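You operate a simulated robot arm through the tools that you are given. There is no shell and no other tool.

Carry out the task below with a simulated two-armed robot. There is one attempt and no reset: what you move stays moved.

Task
Sand the rust off the grey slab, then oil its middle.
Fine: sand with the sanding block on the press bench, oil with the green pad; put both back. Set down upright: green pad. A coat counts when it lies all over at full strength: go over it till it gets no stronger. What is to be rubbed or washed off counts as gone when no trace of it is left.

The check looks at the end state, three seconds after you hand in, the way a careful person would. Anything else that was tipped, shoved, dropped, spilled or broken makes it a failure.

Robot
Two 7-joint arms with fingered hands on one trunk that stands fixed in place. Base frame: the origin is at the foot of the trunk, x ahead of it, y to its left, z up; the work surface is at about z = 900. Units: mm, degrees, N and s.
The left shoulder is at [60, 126, 1230], the right one opposite. With the tool pointing down near the work surface each hand reaches from about 360 to 720 mm from the base axis, measured 20 degrees to its own side. Payload 2.5 kg a hand.
Tool frame (each hand has its own): the origin (TCP) lies between the finger pads and is the grasp point; the fingertips stand 30 mm ahead of it; z points along the fingers, y is the line along which they close. The gripper opens to 104 mm. The gripper's body begins 35 mm behind the TCP. The gripper is a hand of 5 fingers: y runs from the thumb to the fingers, the wrist lies at [-15, -104, -178] in the tool frame, and closing takes about 1.5 s.
Orientation is that of the tool frame in the base frame, as a unit quaternion [w, x, y, z]. With the fingers straight down and the wrist toward the robot, the tool's x, y and z point along [0, 1, 0], [1, 0, 0] and [0, 0, -1] of the base frame.

Tools
- The arms move only by the tool arm_command. It takes "left_series", "right_series" or both (then of equal length, played together; a hand with none holds still); each is a list of rows, each a list of 7 numbers: the turn, a rotation vector about the base's x, y, z in degrees, then the shift along the base's x, y, z in mm, then the gripper command, from -1 (shut) to 1 (fully open), values between in proportion. In form: [[rx, ry, rz, dx, dy, dz, claw], ...]. A call has 1 to 20 rows; each row shifts and turns the commanded pose from where the row before left it. Each row takes 0.2 s and may step no farther than 50 mm and 8.6 degrees from the row before; otherwise, or with a gripper value out of range, the whole call is refused. Where a pose cannot be reached the arm comes as near as it can. A force on the tool above 40 N (or 10 N above the force at the start of the call, whichever is more), or a blocked arm, ends the call early, and 0.2 s more pass. Each finger travels about 153 mm/s and halts on what it meets, pressing with about 33 N; the grip force reading is that of the motor and also rises with nothing between the fingers. The clock runs only during rows and for 0.2 s after the last one: add rows that do not move to give the fingers time. It gives the time, the measured TCP pose, the force on the tool (base axes), the opening and the grip force at its end, in the units of the frame above (readings bear some noise), with the torque about the TCP (base axes, N m) and any sound that the robot's microphone picked up.
- Cameras (640 x 400 px; columns grow to the right, rows downward): "scene" is now at [127.8, -4.8, 1440.5]; the picture's right is [0.01, -1.00, 0.00], its down [-0.62, -0.01, -0.79] and it looks along [0.79, 0.01, -0.62] (base axes); focal length 256 px, centre (320, 200). "left" rides on the left gripper at [-80, -78, -141] in its tool frame; the picture's right is [-0.78, -0.30, 0.56], its down [0.53, -0.78, 0.33] and it looks along [0.33, 0.56, 0.76] (tool axes); focal length 247 px, centre (320, 200). "right" rides on the right gripper at [80, -78, -141] in its tool frame; the picture's right is [-0.78, 0.30, -0.56], its down [-0.53, -0.78, 0.33] and it looks along [-0.33, 0.56, 0.76] (tool axes); focal length 247 px, centre (320, 200). There is no depth. A picture from a camera that has moved, and an enlarged one, comes with that camera's place and axes in the base frame and with its lens. The place of the scene camera against the robot may be out by one fixed shift of up to 12 mm in any direction.
- capture(camera): a new picture of that camera. It takes no simulated time.
- slide_trunk(by): slides the trunk up (or, below 0, down) by that many mm; the arms and the scene camera ride with it, the base frame stays. It gives what a move gives, with no picture.
- preshape(shape, hand): the hand has 5 fingers and takes this shape, open, in about a second: jaw (thumb against the fingers, like two jaws); tri (thumb and two fingers); tip (a fingertip pinch); poke (one finger out to press); point (the index stretched); flat (the hand flat); cup (the hand cupped); fist (a fist). The gripper value then closes the fingers along that shape, each until it touches; the sizes above hold for jaw. It gives what a move gives, with no picture.
- turn_head(pan, tilt): turns the head with the scene camera to pan (to the left, within 86 degrees either way) and tilt (down, from -29 to 69), counted from straight ahead of the robot. It gives what a move gives.
- enlarge(camera, box): a new picture of the part [left, top, right, bottom] of that camera's present view, enlarged. It takes no simulated time.
- job_done(): hands the job in; it is judged then, once.

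Nothing tells you positions but the pictures and the camera data. Unless the task says otherwise, let go and move clear before handing in.

The tools are called after "Emit:" by a JSON object that holds its "fn" and its "kwargs". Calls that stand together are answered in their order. arm_command: Moves the arms, as the interface text tells. Its arguments: {"type":"object","properties":{"left_series":{"type":"array","items":{"type":"array","items":{"type":"number"}}},"right_series":{"type":"array","items":{"type":"array","items":{"type":"number"}}}},"required":[]} The other tools are called the same way: slide_trunk (by) slides the trunk up or down; preshape (shape, hand) gives the hand a shape; turn_head (pan, tilt) turns the head that bears the scene camera; capture (camera) takes a picture; enlarge (camera, box) takes an enlarged picture of a part of a camera's view; job_done () hands the job in.

At the start:

```text
time: 0.0
left_ee_pos: [484.9, 217.3, 1242.8]
left_tool_rot: [0.0, 0.707, 0.707, 0.0]
left_wrist_force: [-0.4, -0.1, 0.2]
left_torque: [0.01, 0.01, 0.03]
left_gripper_width: 103.7
left_grip_force: 0.0
left_shape: jaw
right_ee_pos: [473.0, -227.8, 1269.3]
right_tool_rot: [0.001, 0.707, 0.707, 0.001]
right_wrist_force: [-0.8, -0.4, -0.3]
right_torque: [-0.01, -0.02, -0.03]
right_gripper_width: 103.6
right_grip_force: 0.0
right_shape: jaw
trunk travel left (down, up): [-625.0, 315.0]
head pan, tilt: [0.5, 38.0]
```

scene: 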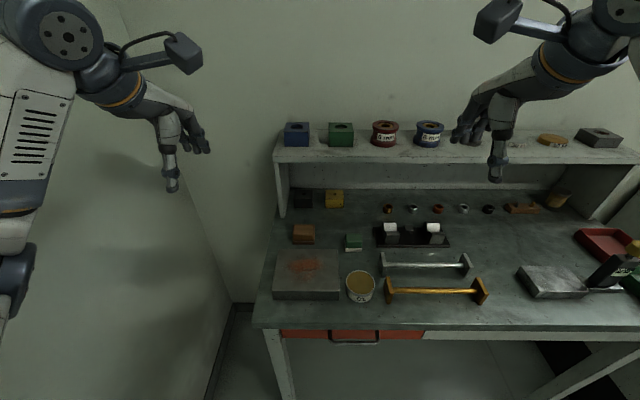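
right: 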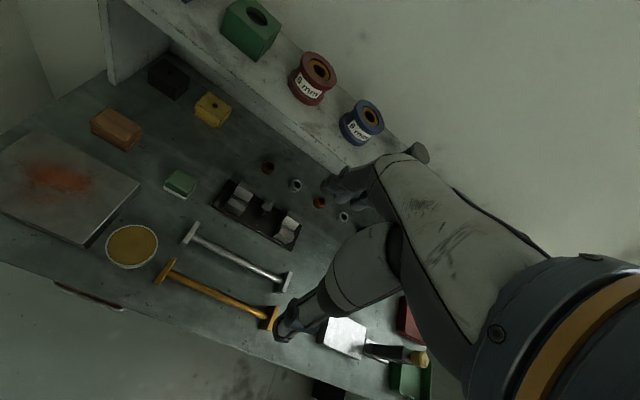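
left: 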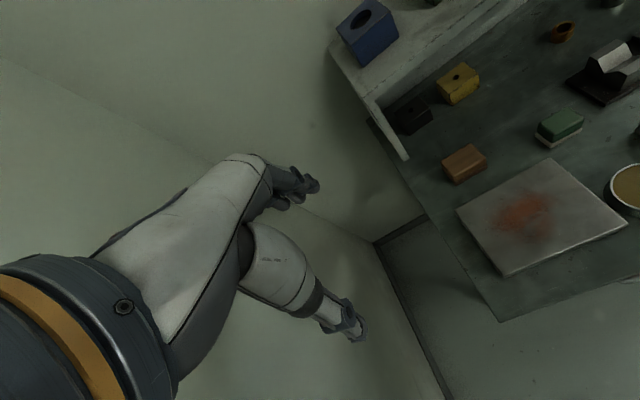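

I see a bench with the rust-marked grey slab at left, a brown block behind it, a green pad, an oil tin and other things. I'll look closer and look around before moving, to find which block is the sanding block on the "press bench".

Emit:
{"fn": "enlarge", "kwargs": {"camera": "scene", "box": [250, 170, 490, 320]}}

Emit:
{"fn": "enlarge", "kwargs": {"camera": "scene", "box": [440, 110, 640, 310]}}

Emit:
{"fn": "turn_head", "kwargs": {"pan": -50, "tilt": 38}}

Emit:
{"fn": "capture", "kwargs": {"camera": "scene"}}

```text
2.67 times, centred on (370, 245) of scene
camera zoom: at [127.8, -4.8, 1440.5], right [0.01, -1.0, 0.0], down [-0.62, -0.01, -0.79], along [0.79, 0.01, -0.62], focal length 682 px, centre (187, 80)
```

zoom: 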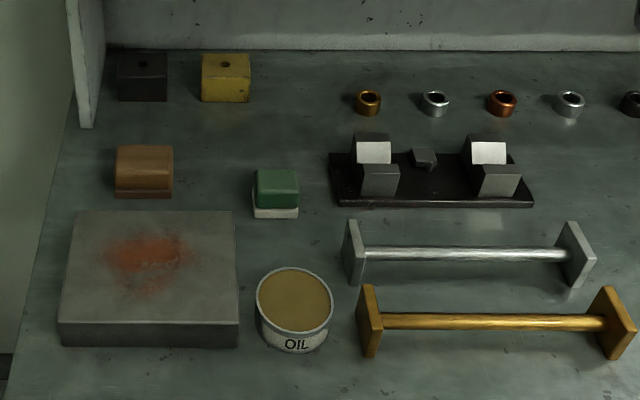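

```text
2.00 times, centred on (540, 210) of scene
camera zoom: at [127.8, -4.8, 1440.5], right [0.01, -1.0, 0.0], down [-0.62, -0.01, -0.79], along [0.79, 0.01, -0.62], focal length 512 px, centre (-120, 180)
```

zoom: 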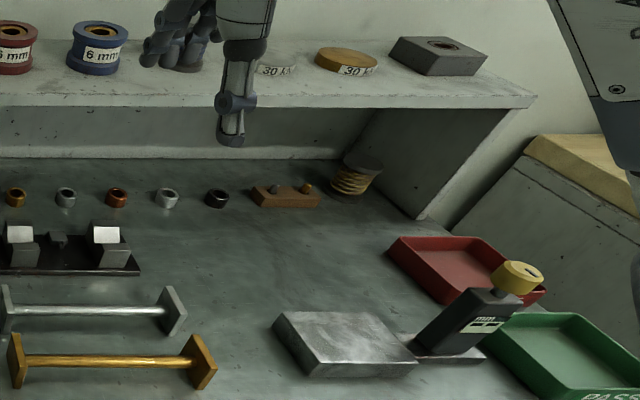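

```text
time: 1.2
left_ee_pos: [484.5, 215.9, 1241.8]
left_tool_rot: [-0.001, 0.707, 0.707, 0.0]
left_wrist_force: [-0.1, -0.5, 0.2]
left_torque: [-0.05, 0.02, 0.0]
left_gripper_width: 103.9
left_grip_force: 0.0
left_shape: jaw
right_ee_pos: [473.6, -228.6, 1269.2]
right_tool_rot: [0.0, 0.707, 0.707, -0.001]
right_wrist_force: [0.0, -0.2, -0.5]
right_torque: [0.0, -0.01, 0.0]
right_gripper_width: 103.7
right_grip_force: 0.0
right_shape: jaw
trunk travel left (down, up): [-625.0, 315.0]
head pan, tilt: [-50.0, 38.0]
```

```text
taken
camera scene: at [97.0, -71.7, 1440.5], right [-0.77, -0.64, 0.0], down [-0.4, 0.47, -0.79], along [0.51, -0.6, -0.62], focal length 256 px, centre (320, 200)
```

scene: 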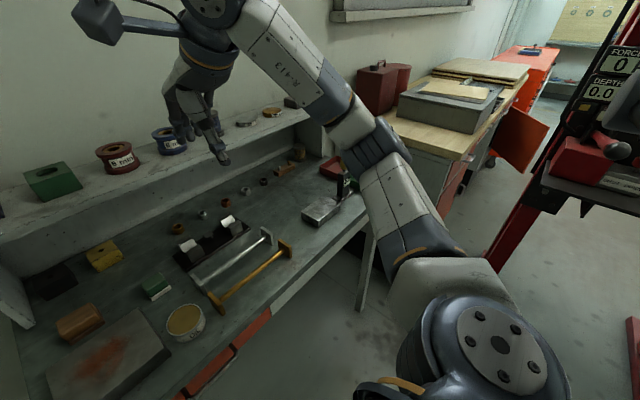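

The front bench has the brown block; a red press stands far right. I'll look around further to make sure there isn't another sanding block within reach.

Emit:
{"fn": "turn_head", "kwargs": {"pan": -86, "tilt": 30}}

Emit:
{"fn": "capture", "kwargs": {"camera": "scene"}}

Emit:
{"fn": "turn_head", "kwargs": {"pan": 60, "tilt": 35}}

Emit:
{"fn": "capture", "kwargs": {"camera": "scene"}}

Emit:
{"fn": "turn_head", "kwargs": {"pan": 20, "tilt": 45}}

Emit:
{"fn": "capture", "kwargs": {"camera": "scene"}}

```text
time: 2.2
left_ee_pos: [484.9, 214.9, 1242.5]
left_tool_rot: [0.0, 0.707, 0.708, 0.0]
left_wrist_force: [-0.4, -0.2, 0.1]
left_torque: [0.0, 0.0, -0.02]
left_gripper_width: 103.7
left_grip_force: 0.1
left_shape: jaw
right_ee_pos: [474.5, -227.7, 1270.5]
right_tool_rot: [0.0, 0.707, 0.707, 0.001]
right_wrist_force: [-0.1, 0.5, 0.4]
right_torque: [0.02, -0.02, 0.02]
right_gripper_width: 103.7
right_grip_force: 0.1
right_shape: jaw
trunk travel left (down, up): [-625.0, 315.0]
head pan, tilt: [-85.9, 30.0]
```

```text
taken
camera scene: at [48.0, -95.8, 1452.8], right [-1.0, -0.07, 0.0], down [-0.04, 0.5, -0.87], along [0.06, -0.86, -0.5], focal length 256 px, centre (320, 200)
```

scene: 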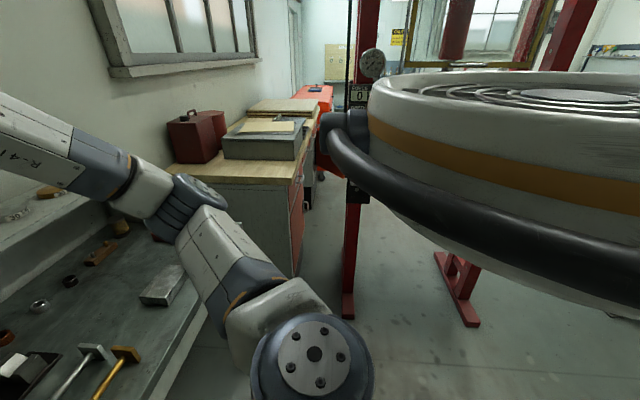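

```text
time: 4.5
left_ee_pos: [486.0, 215.4, 1242.1]
left_tool_rot: [0.0, 0.707, 0.707, 0.001]
left_wrist_force: [0.3, 0.9, 0.3]
left_torque: [-0.01, 0.02, -0.01]
left_gripper_width: 103.8
left_grip_force: 0.1
left_shape: jaw
right_ee_pos: [474.9, -228.6, 1268.5]
right_tool_rot: [0.0, 0.707, 0.707, 0.0]
right_wrist_force: [-0.4, 0.2, -0.2]
right_torque: [0.01, 0.03, -0.01]
right_gripper_width: 103.8
right_grip_force: 0.0
right_shape: jaw
trunk travel left (down, up): [-625.0, 315.0]
head pan, tilt: [60.0, 35.0]
```

```text
taken
camera scene: at [85.6, 70.6, 1445.1], right [0.87, -0.5, 0.0], down [-0.29, -0.5, -0.82], along [0.41, 0.71, -0.57], focal length 256 px, centre (320, 200)
```

scene: 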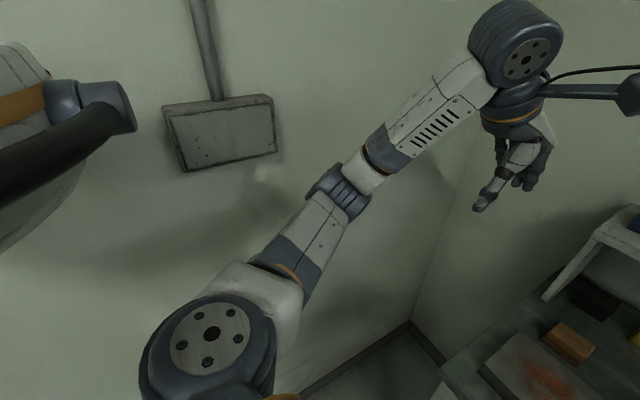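

```text
time: 5.6
left_ee_pos: [485.0, 216.1, 1242.5]
left_tool_rot: [0.0, 0.708, 0.707, -0.001]
left_wrist_force: [-0.4, 0.0, -0.7]
left_torque: [0.0, 0.0, 0.02]
left_gripper_width: 103.7
left_grip_force: 0.1
left_shape: jaw
right_ee_pos: [475.5, -227.9, 1269.5]
right_tool_rot: [0.0, 0.707, 0.707, 0.0]
right_wrist_force: [0.3, 0.2, 0.6]
right_torque: [0.0, 0.0, 0.0]
right_gripper_width: 103.8
right_grip_force: 0.1
right_shape: jaw
trunk travel left (down, up): [-625.0, 315.0]
head pan, tilt: [20.0, 45.0]
```

```text
taken
camera scene: at [117.9, 22.3, 1430.3], right [0.34, -0.94, 0.0], down [-0.66, -0.24, -0.71], along [0.66, 0.24, -0.71], focal length 256 px, centre (320, 200)
```

scene: 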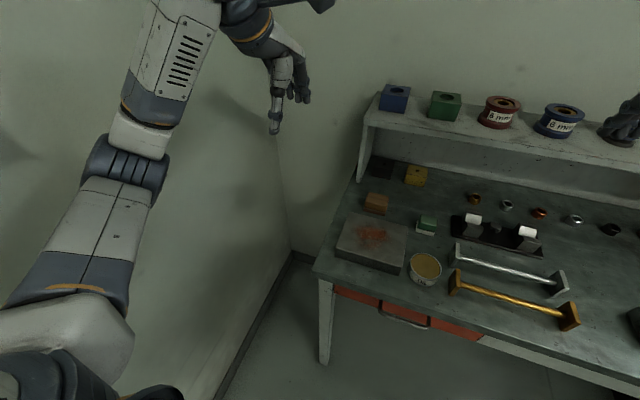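

Only one sanding block is in sight: the brown one behind the slab. I'll zoom in with the hand and head cameras to measure the block, pad, slab and tin.

Emit:
{"fn": "enlarge", "kwargs": {"camera": "left", "box": [420, 60, 640, 290]}}

Emit:
{"fn": "enlarge", "kwargs": {"camera": "right", "box": [0, 70, 300, 290]}}

Emit:
{"fn": "enlarge", "kwargs": {"camera": "scene", "box": [320, 150, 480, 300]}}

```text
1.74 times, centred on (530, 175) of left
camera zoom: at [408.4, 135.8, 1383.7], right [-0.3, -0.78, -0.56], down [-0.78, 0.53, -0.33], along [0.56, 0.33, -0.76], focal length 430 px, centre (-45, 244)
```

zoom: 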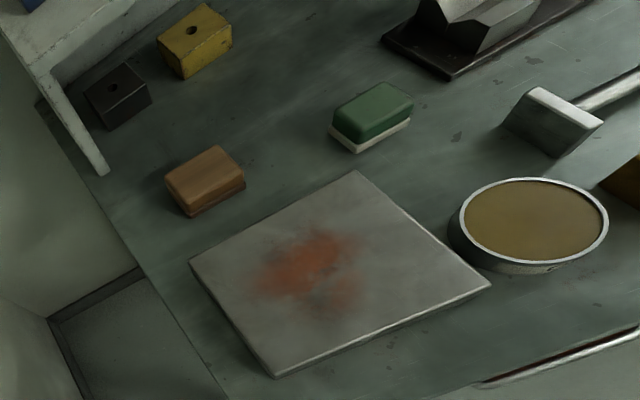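

```text
1.82 times, centred on (150, 180) of right
camera zoom: at [396.9, -148.3, 1411.0], right [0.3, -0.78, 0.56], down [-0.78, -0.53, -0.33], along [0.56, -0.33, -0.76], focal length 449 px, centre (629, 236)
```

zoom: 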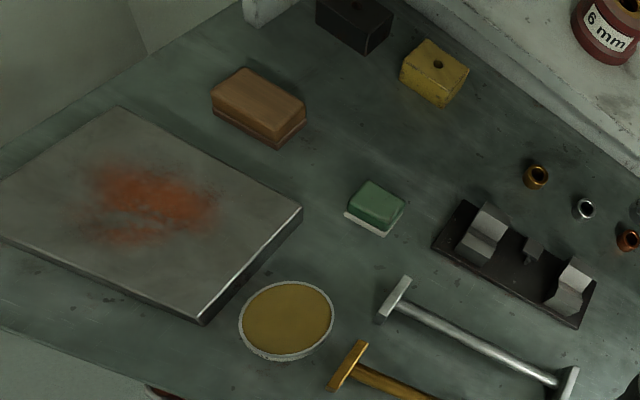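

```text
2.67 times, centred on (400, 225) of scene
camera zoom: at [117.9, 22.3, 1430.3], right [0.34, -0.94, 0.0], down [-0.66, -0.24, -0.71], along [0.66, 0.24, -0.71], focal length 682 px, centre (107, 133)
```

zoom: 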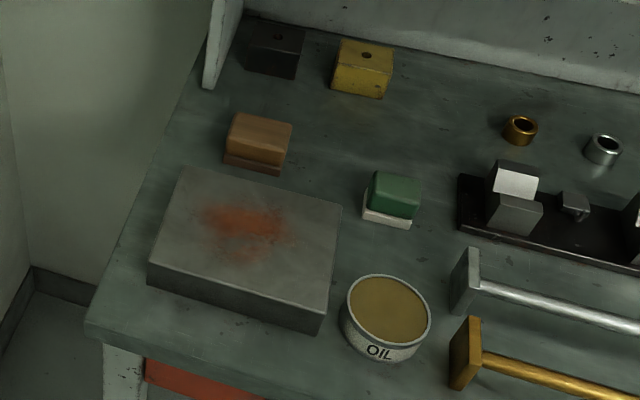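

The slab spans about x 442–558, y −40–105, with its top near z 943. The block is near (637, 47). I'll bring the left hand over the block for a close look.

Emit:
{"fn": "arm_command", "kwargs": {"left_series": [[0, 0, 0, 23, -34, -26, 1], [0, 0, 0, 23, -34, -26, 1], [0, 0, 0, 23, -34, -26, 1], [0, 0, 0, 23, -34, -26, 1], [0, 0, 0, 23, -33, -26, 1], [0, 0, 0, 0, 0, 0, 1]]}}

Emit:
{"fn": "capture", "kwargs": {"camera": "left"}}

Emit:
{"fn": "capture", "kwargs": {"camera": "scene"}}

```text
time: 7.0
left_ee_pos: [602.0, 45.4, 1111.6]
left_tool_rot: [-0.001, 0.706, 0.708, 0.001]
left_wrist_force: [0.5, -0.3, -0.1]
left_torque: [0.03, 0.01, 0.03]
left_gripper_width: 103.9
left_grip_force: 0.0
left_shape: jaw
right_ee_pos: [473.4, -228.4, 1271.3]
right_tool_rot: [0.0, 0.707, 0.707, 0.0]
right_wrist_force: [0.4, -0.3, 0.1]
right_torque: [0.01, 0.03, -0.01]
right_gripper_width: 103.7
right_grip_force: 0.0
right_shape: jaw
trunk travel left (down, up): [-625.0, 315.0]
head pan, tilt: [20.0, 45.0]
```

```text
taken
camera left: at [524.8, -34.6, 1254.0], right [-0.3, -0.78, -0.56], down [-0.78, 0.53, -0.33], along [0.56, 0.33, -0.76], focal length 247 px, centre (320, 200)
```

left: 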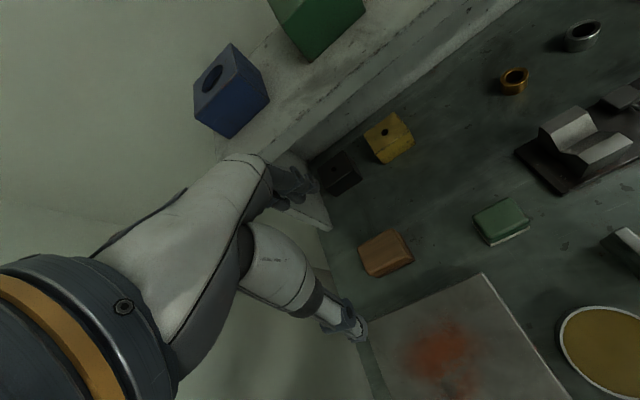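

```text
taken
camera scene: at [117.7, 22.5, 1430.3], right [0.34, -0.94, 0.0], down [-0.66, -0.24, -0.71], along [0.66, 0.24, -0.71], focal length 256 px, centre (320, 200)
```

scene: 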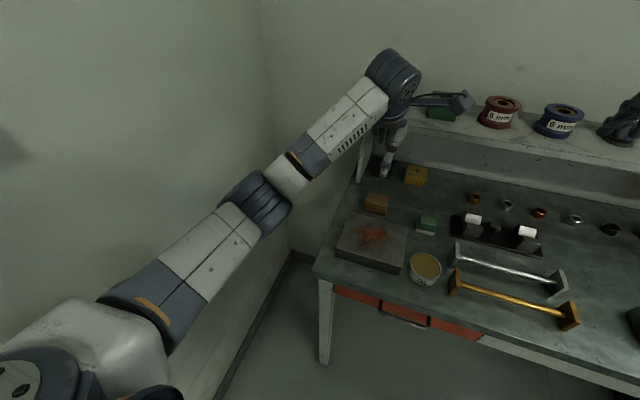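

The block, pad and slab are clearly in the left camera view. I'll enlarge to measure.

Emit:
{"fn": "enlarge", "kwargs": {"camera": "left", "box": [330, 210, 430, 290]}}

Emit:
{"fn": "enlarge", "kwargs": {"camera": "left", "box": [450, 180, 560, 270]}}

Emit:
{"fn": "enlarge", "kwargs": {"camera": "right", "box": [80, 90, 210, 210]}}

```text
5.00 times, centred on (380, 250) of left
camera zoom: at [524.8, -34.6, 1254.0], right [-0.3, -0.78, -0.56], down [-0.78, 0.53, -0.33], along [0.56, 0.33, -0.76], focal length 1235 px, centre (20, -50)
```

zoom: 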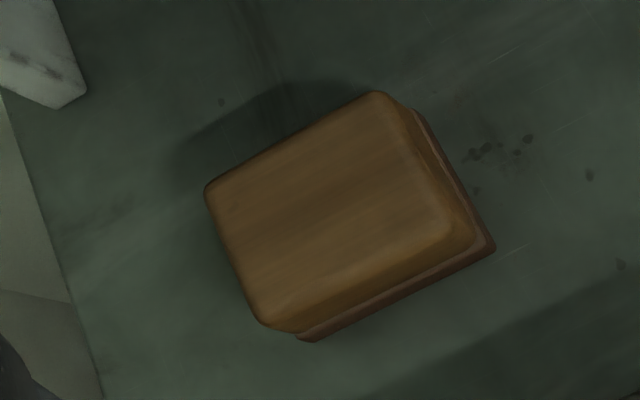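

```text
4.44 times, centred on (505, 225) of left
camera zoom: at [524.8, -34.6, 1254.0], right [-0.3, -0.78, -0.56], down [-0.78, 0.53, -0.33], along [0.56, 0.33, -0.76], focal length 1098 px, centre (-502, 89)
```

zoom: 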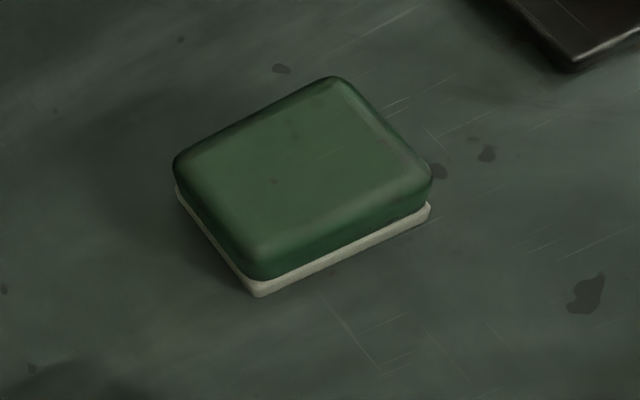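

```text
3.33 times, centred on (145, 150) of right
camera zoom: at [396.7, -148.1, 1411.2], right [0.3, -0.78, 0.56], down [-0.78, -0.53, -0.33], along [0.56, -0.33, -0.76], focal length 823 px, centre (903, 367)
```

zoom: 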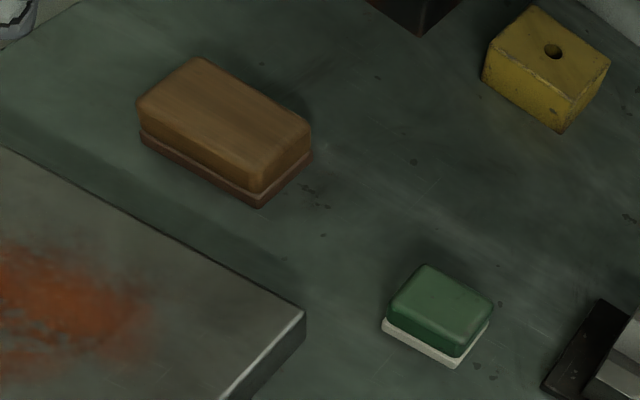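

Block: x 611–657, y 19–77, about 30 mm high, centre (634, 48). Pad: centre (600, −87), about 33×43 mm. Tin: centre (467, −85), rim near z 941. I'll move the left hand above the block, partly closed.

Emit:
{"fn": "arm_command", "kwargs": {"left_series": [[0, 0, 0, 16, 1, -30, 0.6], [0, 0, 0, 16, 1, -40, 0.6], [0, 0, 0, 0, 0, -40, 0.6], [0, 0, 0, 0, 0, 0, 0.6]]}}

Emit:
{"fn": "turn_head", "kwargs": {"pan": 5, "tilt": 40}}

Emit:
{"fn": "enlarge", "kwargs": {"camera": "scene", "box": [240, 120, 440, 300]}}

Emit:
{"fn": "capture", "kwargs": {"camera": "left"}}

```text
time: 8.0
left_ee_pos: [634.4, 49.0, 1001.0]
left_tool_rot: [0.0, 0.707, 0.707, 0.0]
left_wrist_force: [0.0, 0.1, 0.9]
left_torque: [0.01, 0.02, 0.0]
left_gripper_width: 83.3
left_grip_force: 0.0
left_shape: jaw
right_ee_pos: [474.3, -228.1, 1269.6]
right_tool_rot: [0.0, 0.708, 0.707, 0.0]
right_wrist_force: [0.2, 0.5, -0.6]
right_torque: [-0.01, 0.0, 0.0]
right_gripper_width: 103.6
right_grip_force: 0.1
right_shape: jaw
trunk travel left (down, up): [-625.0, 315.0]
head pan, tilt: [20.0, 45.0]
```

```text
time: 8.8
left_ee_pos: [634.3, 49.3, 1001.3]
left_tool_rot: [0.0, 0.706, 0.708, -0.001]
left_wrist_force: [-0.9, -0.4, 0.2]
left_torque: [-0.04, 0.02, -0.01]
left_gripper_width: 83.5
left_grip_force: 0.2
left_shape: jaw
right_ee_pos: [474.1, -228.8, 1268.9]
right_tool_rot: [0.001, 0.707, 0.708, 0.0]
right_wrist_force: [0.0, 0.3, -0.1]
right_torque: [0.0, 0.02, 0.0]
right_gripper_width: 103.9
right_grip_force: 0.1
right_shape: jaw
trunk travel left (down, up): [-625.0, 315.0]
head pan, tilt: [5.0, 40.0]
```

```text
2.22 times, centred on (340, 210) of scene
camera zoom: at [126.2, 1.9, 1437.5], right [0.09, -1.0, 0.0], down [-0.64, -0.06, -0.77], along [0.76, 0.07, -0.64], focal length 568 px, centre (276, 178)
```

zoom: 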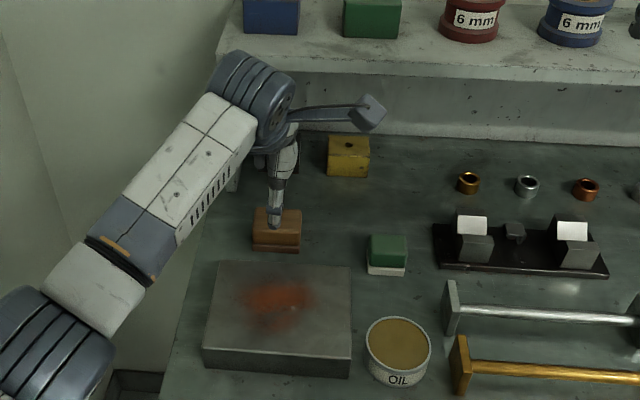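

```text
taken
camera left: at [557.3, -30.7, 1142.0], right [-0.3, -0.78, -0.56], down [-0.78, 0.53, -0.33], along [0.56, 0.33, -0.76], focal length 247 px, centre (320, 200)
```

left: 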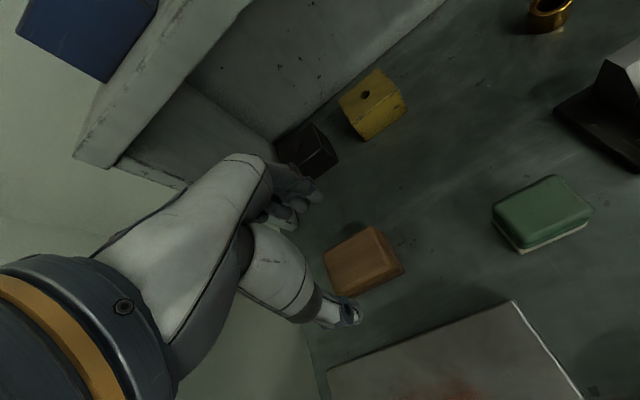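

The hand lines up over the block. I'll descend to z≈938 so the fingertips stay about 8 mm above the bench, then close.

Emit:
{"fn": "arm_command", "kwargs": {"left_series": [[0, 0, 0, 0, -1, -30, 0.6], [0, 0, 0, 0, 0, -20, 0.6], [0, 0, 0, 0, 0, -13, 0.6], [0, 0, 0, 0, 0, 0, 0.6]]}}

Emit:
{"fn": "capture", "kwargs": {"camera": "left"}}

Emit:
{"fn": "enlarge", "kwargs": {"camera": "scene", "box": [290, 150, 400, 240]}}

```text
time: 9.8
left_ee_pos: [633.3, 48.2, 937.8]
left_tool_rot: [0.0, 0.708, 0.707, 0.0]
left_wrist_force: [0.0, -0.4, -0.1]
left_torque: [0.02, 0.02, 0.02]
left_gripper_width: 83.4
left_grip_force: 0.0
left_shape: jaw
right_ee_pos: [473.9, -228.1, 1269.7]
right_tool_rot: [0.0, 0.707, 0.707, 0.001]
right_wrist_force: [0.2, 1.2, 0.0]
right_torque: [-0.01, 0.0, 0.01]
right_gripper_width: 103.9
right_grip_force: 0.0
right_shape: jaw
trunk travel left (down, up): [-625.0, 315.0]
head pan, tilt: [5.0, 40.0]
```

```text
taken
camera left: at [555.9, -31.6, 1079.6], right [-0.3, -0.78, -0.56], down [-0.78, 0.53, -0.33], along [0.56, 0.33, -0.76], focal length 247 px, centre (320, 200)
```

left: 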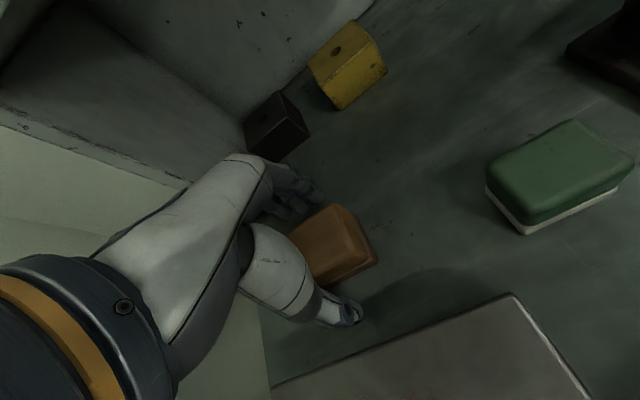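

```text
4.44 times, centred on (345, 195) of scene
camera zoom: at [126.2, 1.8, 1437.5], right [0.09, -1.0, 0.0], down [-0.64, -0.06, -0.77], along [0.76, 0.07, -0.64], focal length 1137 px, centre (209, 222)
```

zoom: 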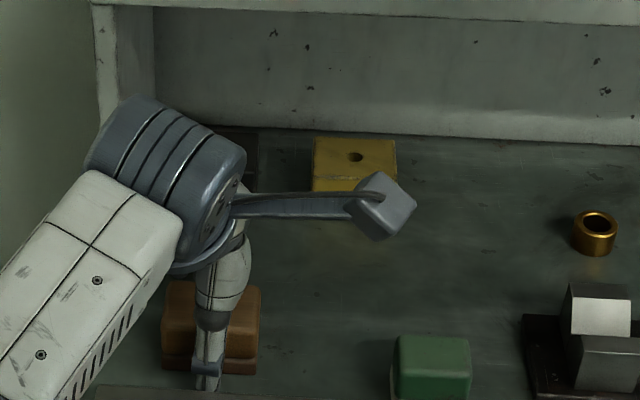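

The thumb and fingers straddle the block. Closing now.

Emit:
{"fn": "arm_command", "kwargs": {"left_series": [[0, 0, 0, 0, 0, 0, 0.2], [0, 0, 0, 0, 0, 0, -0.1], [0, 0, 0, 0, 0, 0, -0.4], [0, 0, 0, 0, 0, 0, -0.8], [0, 0, 0, 0, 0, 0, -1], [0, 0, 0, 0, 0, 0, -1], [0, 0, 0, 0, 0, 0, -1]]}}

Emit:
{"fn": "capture", "kwargs": {"camera": "left"}}

```text
time: 11.3
left_ee_pos: [632.5, 48.2, 937.9]
left_tool_rot: [0.0, 0.707, 0.707, 0.0]
left_wrist_force: [0.4, 0.2, 0.0]
left_torque: [0.03, 0.0, 0.0]
left_gripper_width: 37.3
left_grip_force: 32.7
left_shape: jaw
right_ee_pos: [473.4, -229.6, 1269.7]
right_tool_rot: [0.0, 0.707, 0.707, 0.001]
right_wrist_force: [0.6, -0.4, 0.6]
right_torque: [-0.01, -0.01, 0.0]
right_gripper_width: 103.6
right_grip_force: 0.0
right_shape: jaw
trunk travel left (down, up): [-625.0, 315.0]
head pan, tilt: [5.0, 40.0]
```

```text
taken
camera left: at [556.0, -31.4, 1079.7], right [-0.3, -0.78, -0.56], down [-0.78, 0.53, -0.33], along [0.56, 0.33, -0.76], focal length 247 px, centre (320, 200)
```

left: 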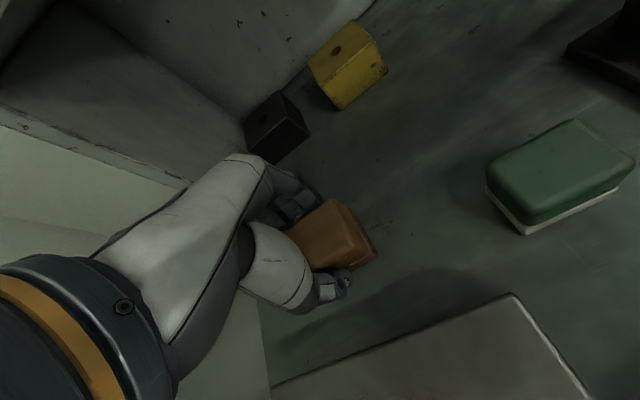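

The block is gripped at 37 mm. Lifting it and moving over the slab.

Emit:
{"fn": "arm_command", "kwargs": {"left_series": [[0, 0, 0, 0, 0, 15, -1], [0, 0, 0, 0, 0, 30, -1], [0, 0, 0, 0, 0, 35, -1], [0, 0, 0, -30, -5, 0, -1], [0, 0, 0, -40, -5, 0, -1], [0, 0, 0, -40, -5, 0, -1], [0, 0, 0, -20, 0, 0, -1], [0, 0, 0, 0, 0, 0, -1]]}}

Emit:
{"fn": "capture", "kwargs": {"camera": "left"}}

Emit:
{"fn": "enlarge", "kwargs": {"camera": "scene", "box": [240, 150, 440, 300]}}

```text
time: 13.2
left_ee_pos: [504.8, 33.4, 1018.9]
left_tool_rot: [-0.001, 0.707, 0.708, 0.0]
left_wrist_force: [1.1, 0.0, -0.9]
left_torque: [0.02, 0.01, 0.0]
left_gripper_width: 37.7
left_grip_force: 33.0
left_shape: jaw
right_ee_pos: [474.1, -228.0, 1270.1]
right_tool_rot: [0.0, 0.707, 0.707, 0.0]
right_wrist_force: [-0.6, -0.5, -0.7]
right_torque: [0.0, -0.01, -0.01]
right_gripper_width: 103.7
right_grip_force: 0.0
right_shape: jaw
trunk travel left (down, up): [-625.0, 315.0]
head pan, tilt: [5.0, 40.0]
```

```text
taken
camera left: at [426.6, -46.3, 1160.2], right [-0.3, -0.78, -0.56], down [-0.78, 0.53, -0.33], along [0.55, 0.33, -0.76], focal length 247 px, centre (320, 200)
```

left: 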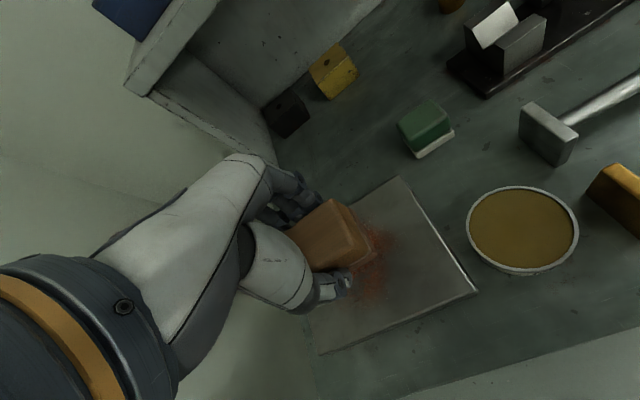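

```text
2.67 times, centred on (340, 225) of scene
camera zoom: at [126.3, 1.8, 1437.5], right [0.09, -1.0, 0.0], down [-0.64, -0.06, -0.77], along [0.76, 0.07, -0.64], focal length 682 px, centre (267, 133)
```

zoom: 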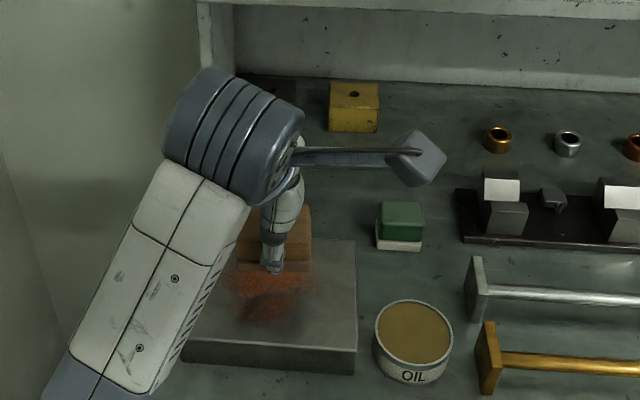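

The block is held level above the slab. I'll lower it gently to find contact.

Emit:
{"fn": "arm_command", "kwargs": {"left_series": [[0, 0, 0, 0, 0, -20, -1], [0, 0, 0, 0, 0, -8, -1], [0, 0, 0, 0, 0, -2, -1], [0, 0, 0, 0, 0, -2, -1], [0, 0, 0, 0, 0, 0, -1]]}}

Emit:
{"fn": "arm_command", "kwargs": {"left_series": [[0, 0, 0, 0, 0, -2, -1], [0, 0, 0, 0, 0, 0, -1]]}}

Emit:
{"fn": "arm_command", "kwargs": {"left_series": [[0, 0, 0, 0, 0, -2, -1], [0, 0, 0, 0, 0, 0, -1]]}}

```text
time: 14.3
left_ee_pos: [503.2, 34.6, 985.7]
left_tool_rot: [0.0, 0.706, 0.708, -0.001]
left_wrist_force: [-0.4, 0.6, -0.6]
left_torque: [-0.04, 0.0, -0.01]
left_gripper_width: 37.4
left_grip_force: 33.0
left_shape: jaw
right_ee_pos: [474.4, -227.9, 1269.3]
right_tool_rot: [0.0, 0.707, 0.708, 0.0]
right_wrist_force: [0.4, 1.0, 0.1]
right_torque: [0.01, 0.02, -0.01]
right_gripper_width: 103.6
right_grip_force: 0.1
right_shape: jaw
trunk travel left (down, up): [-625.0, 315.0]
head pan, tilt: [5.0, 40.0]
```

```text
time: 14.9
left_ee_pos: [504.0, 33.2, 984.5]
left_tool_rot: [-0.001, 0.706, 0.708, 0.0]
left_wrist_force: [0.4, 0.0, -0.3]
left_torque: [-0.01, 0.03, -0.03]
left_gripper_width: 37.3
left_grip_force: 33.0
left_shape: jaw
right_ee_pos: [473.7, -228.9, 1269.4]
right_tool_rot: [0.0, 0.707, 0.707, 0.0]
right_wrist_force: [-0.7, -0.1, -0.2]
right_torque: [0.02, 0.0, 0.0]
right_gripper_width: 103.8
right_grip_force: 0.0
right_shape: jaw
trunk travel left (down, up): [-625.0, 315.0]
head pan, tilt: [5.0, 40.0]
```

```text
time: 15.6
left_ee_pos: [503.0, 33.1, 982.2]
left_tool_rot: [0.0, 0.707, 0.707, 0.0]
left_wrist_force: [-0.5, -1.3, -0.4]
left_torque: [-0.01, 0.02, 0.0]
left_gripper_width: 37.3
left_grip_force: 32.8
left_shape: jaw
right_ee_pos: [473.5, -228.3, 1269.7]
right_tool_rot: [0.0, 0.707, 0.707, 0.0]
right_wrist_force: [0.8, 0.1, -0.1]
right_torque: [0.0, -0.03, 0.0]
right_gripper_width: 103.7
right_grip_force: 0.0
right_shape: jaw
trunk travel left (down, up): [-625.0, 315.0]
head pan, tilt: [5.0, 40.0]
```

No contact yet at TCP z 982. I'll keep lowering in 2 mm steps.

Emit:
{"fn": "arm_command", "kwargs": {"left_series": [[0, 0, 0, 0, 0, -2, -1], [0, 0, 0, 0, 0, 0, -1]]}}

Emit:
{"fn": "arm_command", "kwargs": {"left_series": [[0, 0, 0, 0, 0, -2, -1], [0, 0, 0, 0, 0, 0, -1]]}}

Emit:
{"fn": "enlarge", "kwargs": {"camera": "left", "box": [260, 160, 500, 360]}}

```text
time: 16.1
left_ee_pos: [502.9, 33.4, 981.4]
left_tool_rot: [0.0, 0.707, 0.707, 0.0]
left_wrist_force: [-0.1, -0.5, -0.7]
left_torque: [-0.05, 0.03, 0.01]
left_gripper_width: 37.4
left_grip_force: 33.4
left_shape: jaw
right_ee_pos: [473.6, -227.8, 1270.3]
right_tool_rot: [0.0, 0.707, 0.707, 0.001]
right_wrist_force: [-0.5, 0.4, 0.3]
right_torque: [0.03, -0.02, -0.02]
right_gripper_width: 103.6
right_grip_force: 0.1
right_shape: jaw
trunk travel left (down, up): [-625.0, 315.0]
head pan, tilt: [5.0, 40.0]
```

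```text
time: 16.8
left_ee_pos: [502.5, 33.8, 978.8]
left_tool_rot: [-0.001, 0.707, 0.707, -0.001]
left_wrist_force: [-0.4, 0.2, -0.3]
left_torque: [-0.01, -0.03, -0.02]
left_gripper_width: 37.5
left_grip_force: 33.5
left_shape: jaw
right_ee_pos: [473.7, -227.7, 1270.4]
right_tool_rot: [0.0, 0.707, 0.708, 0.0]
right_wrist_force: [-0.4, 0.1, -0.2]
right_torque: [0.01, -0.05, 0.03]
right_gripper_width: 103.9
right_grip_force: 0.0
right_shape: jaw
trunk travel left (down, up): [-625.0, 315.0]
head pan, tilt: [5.0, 40.0]
```

```text
2.00 times, centred on (380, 260) of left
camera zoom: at [425.7, -46.9, 1120.0], right [-0.3, -0.78, -0.56], down [-0.78, 0.53, -0.33], along [0.55, 0.33, -0.76], focal length 494 px, centre (200, 80)
```

zoom: 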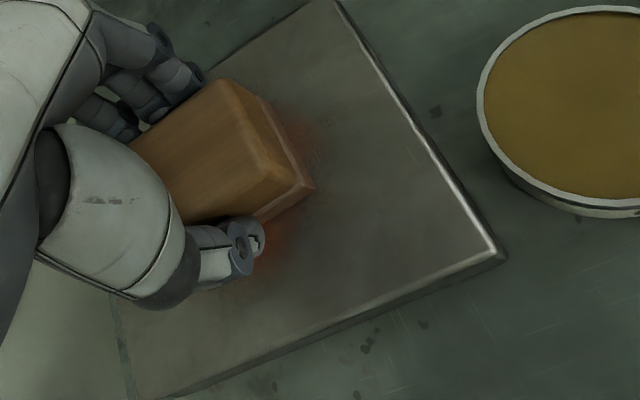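

Nearly there; continuing down 1 mm at a time.

Emit:
{"fn": "arm_command", "kwargs": {"left_series": [[0, 0, 0, 0, 0, -1, -1], [0, 0, 0, 0, 0, -1, -1], [0, 0, 0, 0, 0, 0, -1]]}}

Emit:
{"fn": "arm_command", "kwargs": {"left_series": [[0, 0, 0, 0, 0, -1, -1], [0, 0, 0, 0, 0, -1, -1], [0, 0, 0, 0, 0, 0, -1]]}}

Emit:
{"fn": "arm_command", "kwargs": {"left_series": [[0, 0, 0, 0, 0, -1, -1], [0, 0, 0, 0, 0, 0, -1]]}}

Emit:
{"fn": "arm_command", "kwargs": {"left_series": [[0, 0, 0, 0, 0, -1, -1], [0, 0, 0, 0, 0, 0, -1]]}}

```text
time: 17.6
left_ee_pos: [502.3, 33.9, 978.1]
left_tool_rot: [0.002, 0.707, 0.708, 0.0]
left_wrist_force: [0.5, 1.0, 7.2]
left_torque: [0.02, -0.03, 0.0]
left_gripper_width: 37.6
left_grip_force: 32.7
left_shape: jaw
right_ee_pos: [472.5, -229.3, 1270.0]
right_tool_rot: [0.001, 0.707, 0.707, 0.001]
right_wrist_force: [0.3, 0.0, -0.1]
right_torque: [-0.01, 0.04, 0.01]
right_gripper_width: 103.5
right_grip_force: 0.0
right_shape: jaw
trunk travel left (down, up): [-625.0, 315.0]
head pan, tilt: [5.0, 40.0]
```

```text
time: 18.4
left_ee_pos: [502.6, 31.7, 976.9]
left_tool_rot: [0.003, 0.706, 0.708, 0.001]
left_wrist_force: [1.4, 3.6, 16.7]
left_torque: [0.09, -0.02, 0.01]
left_gripper_width: 38.4
left_grip_force: 32.7
left_shape: jaw
right_ee_pos: [472.3, -227.8, 1270.3]
right_tool_rot: [0.0, 0.707, 0.707, -0.001]
right_wrist_force: [-0.1, -0.3, 0.6]
right_torque: [-0.02, -0.02, 0.0]
right_gripper_width: 103.6
right_grip_force: 0.1
right_shape: jaw
trunk travel left (down, up): [-625.0, 315.0]
head pan, tilt: [5.0, 40.0]
```

```text
time: 18.9
left_ee_pos: [501.8, 34.5, 976.1]
left_tool_rot: [0.004, 0.707, 0.707, 0.002]
left_wrist_force: [2.5, 2.2, 20.9]
left_torque: [0.1, -0.16, -0.04]
left_gripper_width: 38.4
left_grip_force: 33.1
left_shape: jaw
right_ee_pos: [472.5, -228.3, 1270.9]
right_tool_rot: [0.001, 0.707, 0.707, 0.001]
right_wrist_force: [1.6, 1.1, 0.6]
right_torque: [-0.02, -0.01, -0.02]
right_gripper_width: 103.8
right_grip_force: 0.1
right_shape: jaw
trunk travel left (down, up): [-625.0, 315.0]
head pan, tilt: [5.0, 40.0]
```

```text
time: 19.6
left_ee_pos: [501.9, 33.8, 977.1]
left_tool_rot: [0.003, 0.707, 0.707, 0.003]
left_wrist_force: [2.5, 2.9, 23.7]
left_torque: [0.12, -0.07, -0.02]
left_gripper_width: 38.6
left_grip_force: 32.5
left_shape: jaw
right_ee_pos: [472.3, -229.0, 1269.7]
right_tool_rot: [0.0, 0.707, 0.708, 0.0]
right_wrist_force: [-0.1, -0.6, 0.7]
right_torque: [0.02, 0.0, 0.02]
right_gripper_width: 103.8
right_grip_force: 0.0
right_shape: jaw
trunk travel left (down, up): [-625.0, 315.0]
head pan, tilt: [5.0, 40.0]
```

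Contact at about z 978, so the slab top is at ≈940. I'll ease off to about 15 N and try short strokes.

Emit:
{"fn": "arm_command", "kwargs": {"left_series": [[0, 0, 0, 0, 0, 2, -1], [0, 0, 0, 0, 10, 0, -1], [0, 0, 0, 0, 15, 0, -1], [0, 0, 0, 0, -15, 0, -1], [0, 0, 0, 0, -20, 0, -1], [0, 0, 0, 0, -15, 0, -1], [0, 0, 0, 0, 15, 0, -1], [0, 0, 0, 0, 10, 0, -1]]}}

Emit:
{"fn": "capture", "kwargs": {"camera": "left"}}

Emit:
{"fn": "enlarge", "kwargs": {"camera": "scene", "box": [240, 150, 440, 300]}}

```text
time: 21.4
left_ee_pos: [501.5, 31.7, 977.5]
left_tool_rot: [0.001, 0.708, 0.706, 0.0]
left_wrist_force: [-0.4, -5.8, 16.9]
left_torque: [-0.13, -0.05, -0.02]
left_gripper_width: 39.2
left_grip_force: 33.2
left_shape: jaw
right_ee_pos: [472.3, -228.5, 1269.7]
right_tool_rot: [0.001, 0.707, 0.707, 0.001]
right_wrist_force: [-0.2, 0.2, 0.7]
right_torque: [-0.01, -0.01, -0.01]
right_gripper_width: 103.9
right_grip_force: 0.1
right_shape: jaw
trunk travel left (down, up): [-625.0, 315.0]
head pan, tilt: [5.0, 40.0]
```

```text
taken
camera left: at [423.9, -48.1, 1118.0], right [-0.3, -0.78, -0.56], down [-0.78, 0.54, -0.34], along [0.56, 0.33, -0.76], focal length 247 px, centre (320, 200)
```

left: 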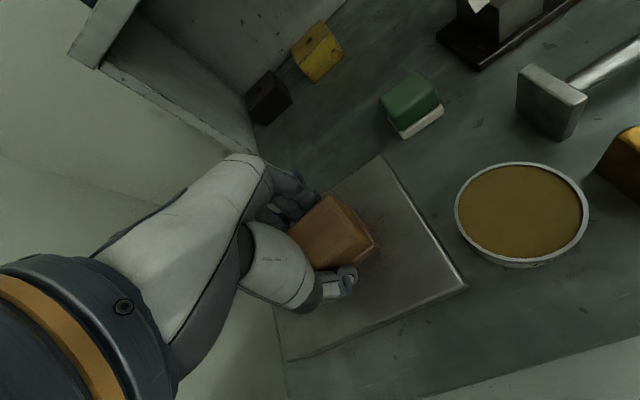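

```text
2.67 times, centred on (340, 225) of scene
camera zoom: at [124.6, 1.0, 1437.7], right [0.09, -1.0, 0.0], down [-0.64, -0.06, -0.77], along [0.76, 0.07, -0.64], focal length 682 px, centre (267, 133)
```

zoom: 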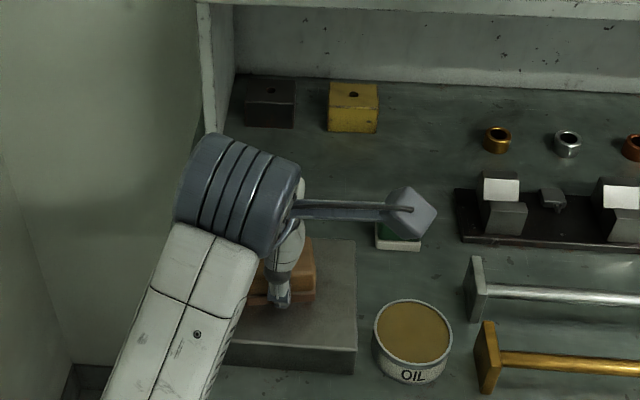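

Rust comes off well and the slab hasn't moved. I'll now raster the whole face, front half first.

Emit:
{"fn": "arm_command", "kwargs": {"left_series": [[0, 0, 0, 0, 20, 0, -1], [0, 0, 0, 0, 20, 0, -1], [0, 0, 0, -18, 0, 0, -1], [0, 0, 0, 0, -20, 0, -1], [0, 0, 0, 0, -20, 0, -1], [0, 0, 0, 0, -20, 0, -1], [0, 0, 0, 0, -20, 0, -1], [0, 0, 0, -18, 0, 0, -1], [0, 0, 0, 0, 20, 0, -1], [0, 0, 0, 0, 20, 0, -1], [0, 0, 0, 0, 20, 0, -1], [0, 0, 0, 0, 20, 0, -1], [0, 0, 0, 18, 0, 0, -1], [0, 0, 0, 0, -20, 0, -1], [0, 0, 0, 0, -20, 0, -1], [0, 0, 0, 0, -20, 0, -1], [0, 0, 0, 0, -20, 0, -1], [0, 0, 0, 18, 0, 0, -1]]}}

Emit:
{"fn": "arm_command", "kwargs": {"left_series": [[0, 0, 0, 18, 0, 0, -1], [0, 0, 0, 0, 20, 0, -1], [0, 0, 0, 0, 20, 0, -1], [0, 0, 0, 0, 20, 0, -1], [0, 0, 0, 0, 20, 0, -1], [0, 0, 0, 18, 0, 0, -1], [0, 0, 0, 0, -20, 0, -1], [0, 0, 0, 0, -20, 0, -1], [0, 0, 0, 0, -20, 0, -1], [0, 0, 0, 0, -20, 0, -1], [0, 0, 0, -18, 0, 0, -1], [0, 0, 0, 0, 20, 0, -1], [0, 0, 0, 0, 20, 0, -1], [0, 0, 0, 0, 20, 0, -1], [0, 0, 0, 0, 20, 0, -1], [0, 0, 0, -18, 0, 0, -1], [0, 0, 0, 0, -20, 0, -1], [0, 0, 0, 0, -20, 0, -1]]}}

Emit:
{"fn": "capture", "kwargs": {"camera": "left"}}

Emit:
{"fn": "enlarge", "kwargs": {"camera": "scene", "box": [240, 150, 440, 300]}}

```text
time: 22.9
left_ee_pos: [492.4, 25.1, 975.7]
left_tool_rot: [-0.009, 0.699, 0.715, 0.027]
left_wrist_force: [-7.0, 0.4, 21.3]
left_torque: [-0.05, 0.37, -0.05]
left_gripper_width: 40.4
left_grip_force: 33.2
left_shape: jaw
right_ee_pos: [472.9, -229.5, 1270.5]
right_tool_rot: [0.0, 0.706, 0.708, 0.0]
right_wrist_force: [-0.4, 1.1, -0.4]
right_torque: [0.0, 0.01, 0.0]
right_gripper_width: 103.7
right_grip_force: 0.1
right_shape: jaw
trunk travel left (down, up): [-625.0, 315.0]
head pan, tilt: [5.0, 40.0]
stopped in row 7 (left hand): the force on the tool passed its limit at 46 N (the readings are from after the stop); the commanded pose is now the measured one
```

```text
time: 26.7
left_ee_pos: [491.9, 76.5, 974.4]
left_tool_rot: [-0.016, 0.695, 0.718, 0.035]
left_wrist_force: [-3.1, 7.3, 25.3]
left_torque: [0.12, 0.08, 0.04]
left_gripper_width: 40.9
left_grip_force: 33.6
left_shape: jaw
right_ee_pos: [472.2, -228.6, 1270.9]
right_tool_rot: [0.001, 0.707, 0.707, 0.001]
right_wrist_force: [-0.1, -0.3, 0.1]
right_torque: [0.02, -0.04, 0.0]
right_gripper_width: 103.5
right_grip_force: 0.1
right_shape: jaw
trunk travel left (down, up): [-625.0, 315.0]
head pan, tilt: [5.0, 40.0]
```

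```text
taken
camera left: at [414.2, -16.6, 1107.6], right [-0.26, -0.74, -0.62], down [-0.79, 0.53, -0.31], along [0.56, 0.41, -0.72], focal length 247 px, centre (320, 200)
```

left: 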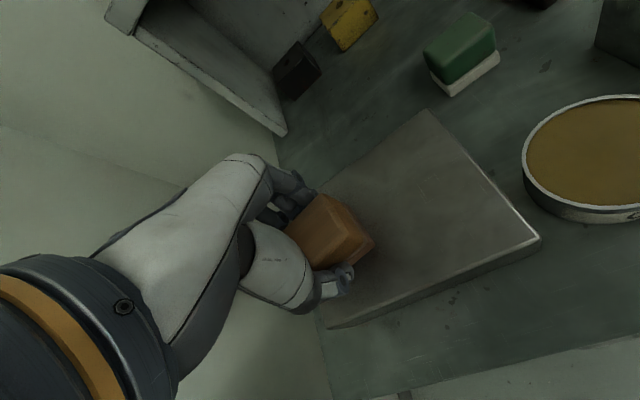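

```text
2.67 times, centred on (340, 225) of scene
camera zoom: at [123.7, 2.3, 1437.9], right [0.09, -1.0, 0.0], down [-0.64, -0.06, -0.77], along [0.76, 0.07, -0.64], focal length 682 px, centre (267, 133)
```

zoom: 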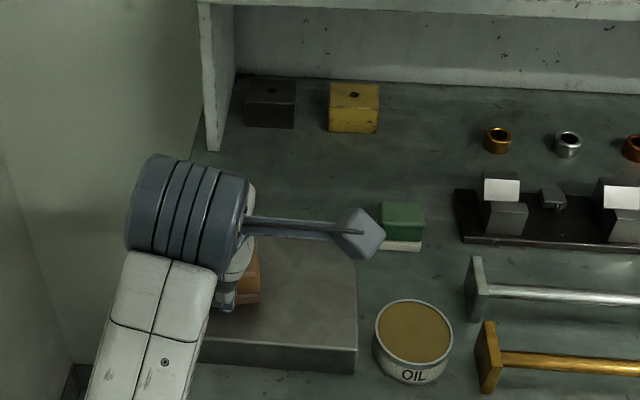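

The force limit stopped the first pass and the second ran from a shifted start, leaving the hand a little twisted. I'll lift, restore the orientation, and check the block and slab.

Emit:
{"fn": "arm_command", "kwargs": {"left_series": [[0, 0, 0, 0, 0, 20, -1], [0, 0, 0, 0, 0, 30, -1], [0, 0, 0, 0, 0, 30, -1], [0, 0, 0, 0, 0, 0, -1]]}}

Emit:
{"fn": "capture", "kwargs": {"camera": "left"}}

Emit:
{"fn": "enlarge", "kwargs": {"camera": "scene", "box": [240, 150, 440, 300]}}

Emit:
{"fn": "capture", "kwargs": {"camera": "right"}}

```text
time: 27.7
left_ee_pos: [492.3, 70.0, 1049.6]
left_tool_rot: [-0.018, 0.696, 0.718, 0.027]
left_wrist_force: [-1.1, -0.3, -1.2]
left_torque: [0.02, 0.02, -0.01]
left_gripper_width: 39.9
left_grip_force: 32.7
left_shape: jaw
right_ee_pos: [473.2, -228.1, 1269.5]
right_tool_rot: [0.0, 0.708, 0.706, 0.001]
right_wrist_force: [0.1, 0.1, -0.1]
right_torque: [-0.01, 0.01, -0.01]
right_gripper_width: 103.7
right_grip_force: 0.0
right_shape: jaw
trunk travel left (down, up): [-625.0, 315.0]
head pan, tilt: [5.0, 40.0]
```

```text
taken
camera left: at [416.7, -20.4, 1184.5], right [-0.26, -0.75, -0.61], down [-0.79, 0.53, -0.31], along [0.55, 0.4, -0.73], focal length 247 px, centre (320, 200)
```

left: 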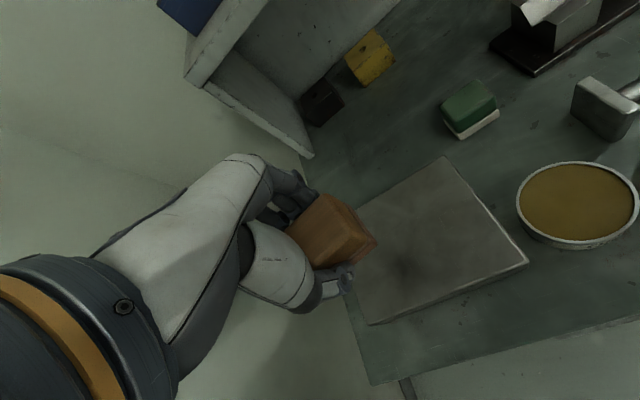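

```text
2.67 times, centred on (340, 225) of scene
camera zoom: at [126.3, 1.9, 1437.5], right [0.09, -1.0, 0.0], down [-0.64, -0.06, -0.77], along [0.76, 0.07, -0.64], focal length 682 px, centre (267, 133)
```

zoom: 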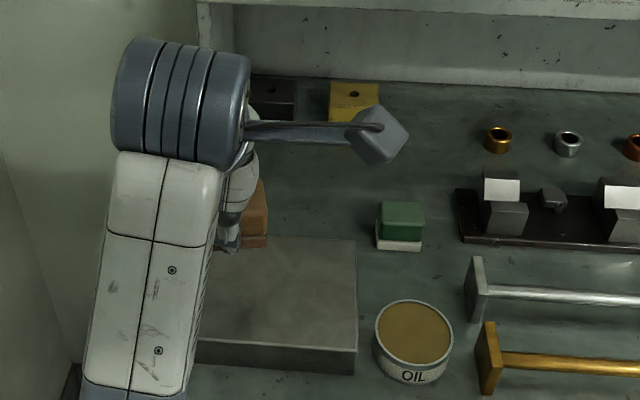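

```text
taken
camera right: at [397.0, -148.3, 1411.0], right [0.3, -0.78, 0.56], down [-0.78, -0.53, -0.33], along [0.56, -0.33, -0.76], focal length 247 px, centre (320, 200)
```

right: 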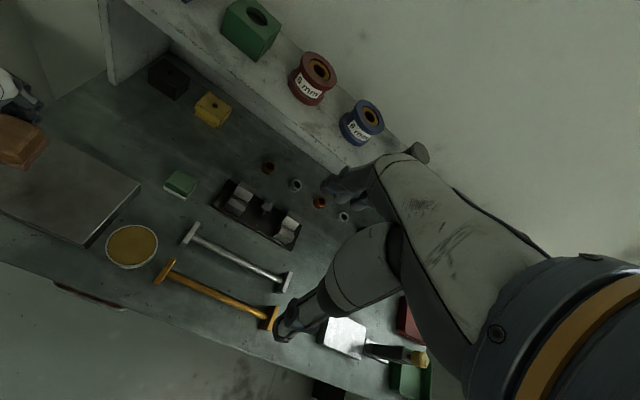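

Slab and neighbours haven't moved. I'll level the hand and move back toward the block's spot so I can see the whole slab.

Emit:
{"fn": "arm_command", "kwargs": {"left_series": [[-3.2, 1.1, -1.5, 0, 0, 0, -1], [0, 0, 0, 40, 0, 0, -1], [0, 0, 0, 40, 0, 0, -1], [0, 0, 0, 40, 0, 0, -1], [0, 0, 0, 20, 0, 0, -1], [0, 0, 0, 0, 0, 0, -1]]}}

Emit:
{"fn": "enlarge", "kwargs": {"camera": "scene", "box": [260, 160, 380, 300]}}

Emit:
{"fn": "enlarge", "kwargs": {"camera": "left", "box": [260, 160, 400, 300]}}

Emit:
{"fn": "enlarge", "kwargs": {"camera": "right", "box": [0, 110, 170, 260]}}

```text
time: 29.1
left_ee_pos: [631.0, 64.3, 1051.1]
left_tool_rot: [0.001, 0.709, 0.705, -0.005]
left_wrist_force: [-0.4, 0.0, -0.8]
left_torque: [0.01, 0.01, 0.02]
left_gripper_width: 39.6
left_grip_force: 33.2
left_shape: jaw
right_ee_pos: [473.6, -228.7, 1270.0]
right_tool_rot: [0.0, 0.707, 0.708, 0.001]
right_wrist_force: [-0.5, 0.7, 0.0]
right_torque: [0.01, 0.02, 0.02]
right_gripper_width: 103.7
right_grip_force: 0.0
right_shape: jaw
trunk travel left (down, up): [-625.0, 315.0]
head pan, tilt: [5.0, 40.0]
```

```text
2.86 times, centred on (320, 230) of scene
camera zoom: at [126.3, 1.8, 1437.5], right [0.09, -1.0, 0.0], down [-0.64, -0.06, -0.77], along [0.76, 0.07, -0.64], focal length 731 px, centre (320, 114)
```

zoom: 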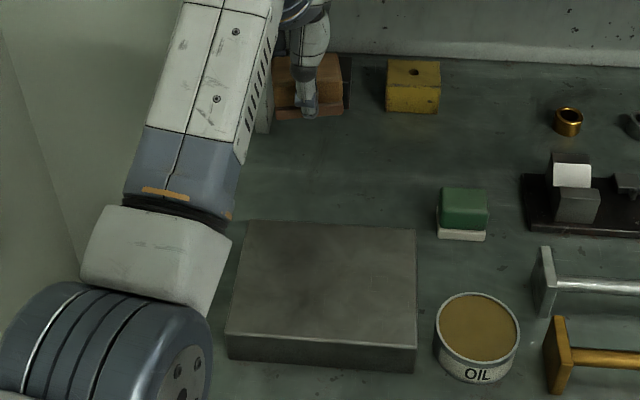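

```text
2.86 times, centred on (330, 230) of left
camera zoom: at [554.6, -14.2, 1193.9], right [-0.3, -0.78, -0.55], down [-0.78, 0.54, -0.33], along [0.55, 0.33, -0.77], focal length 706 px, centre (291, 114)
```

zoom: 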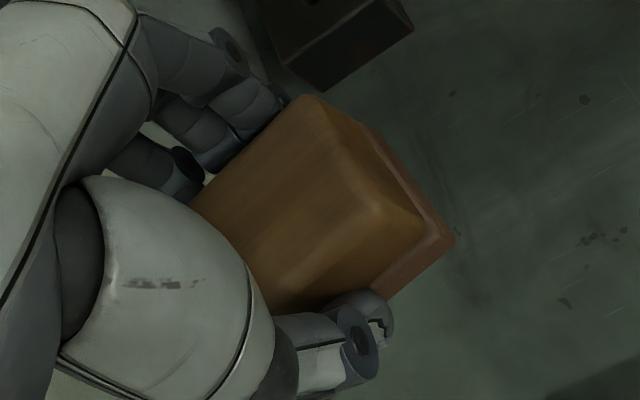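

```text
2.67 times, centred on (85, 185) of right
camera zoom: at [397.0, -148.3, 1411.0], right [0.3, -0.78, 0.56], down [-0.78, -0.53, -0.33], along [0.56, -0.33, -0.76], focal length 659 px, centre (947, 240)
```

zoom: 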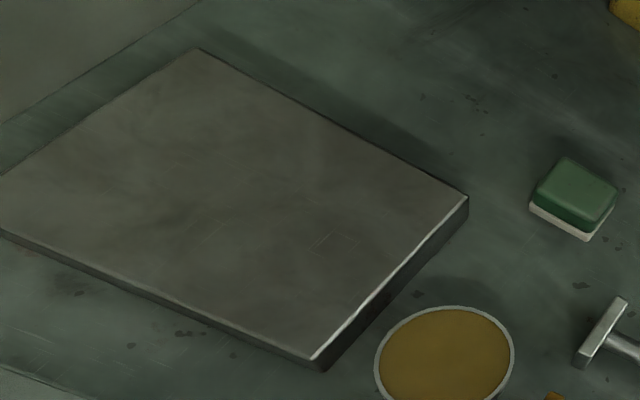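

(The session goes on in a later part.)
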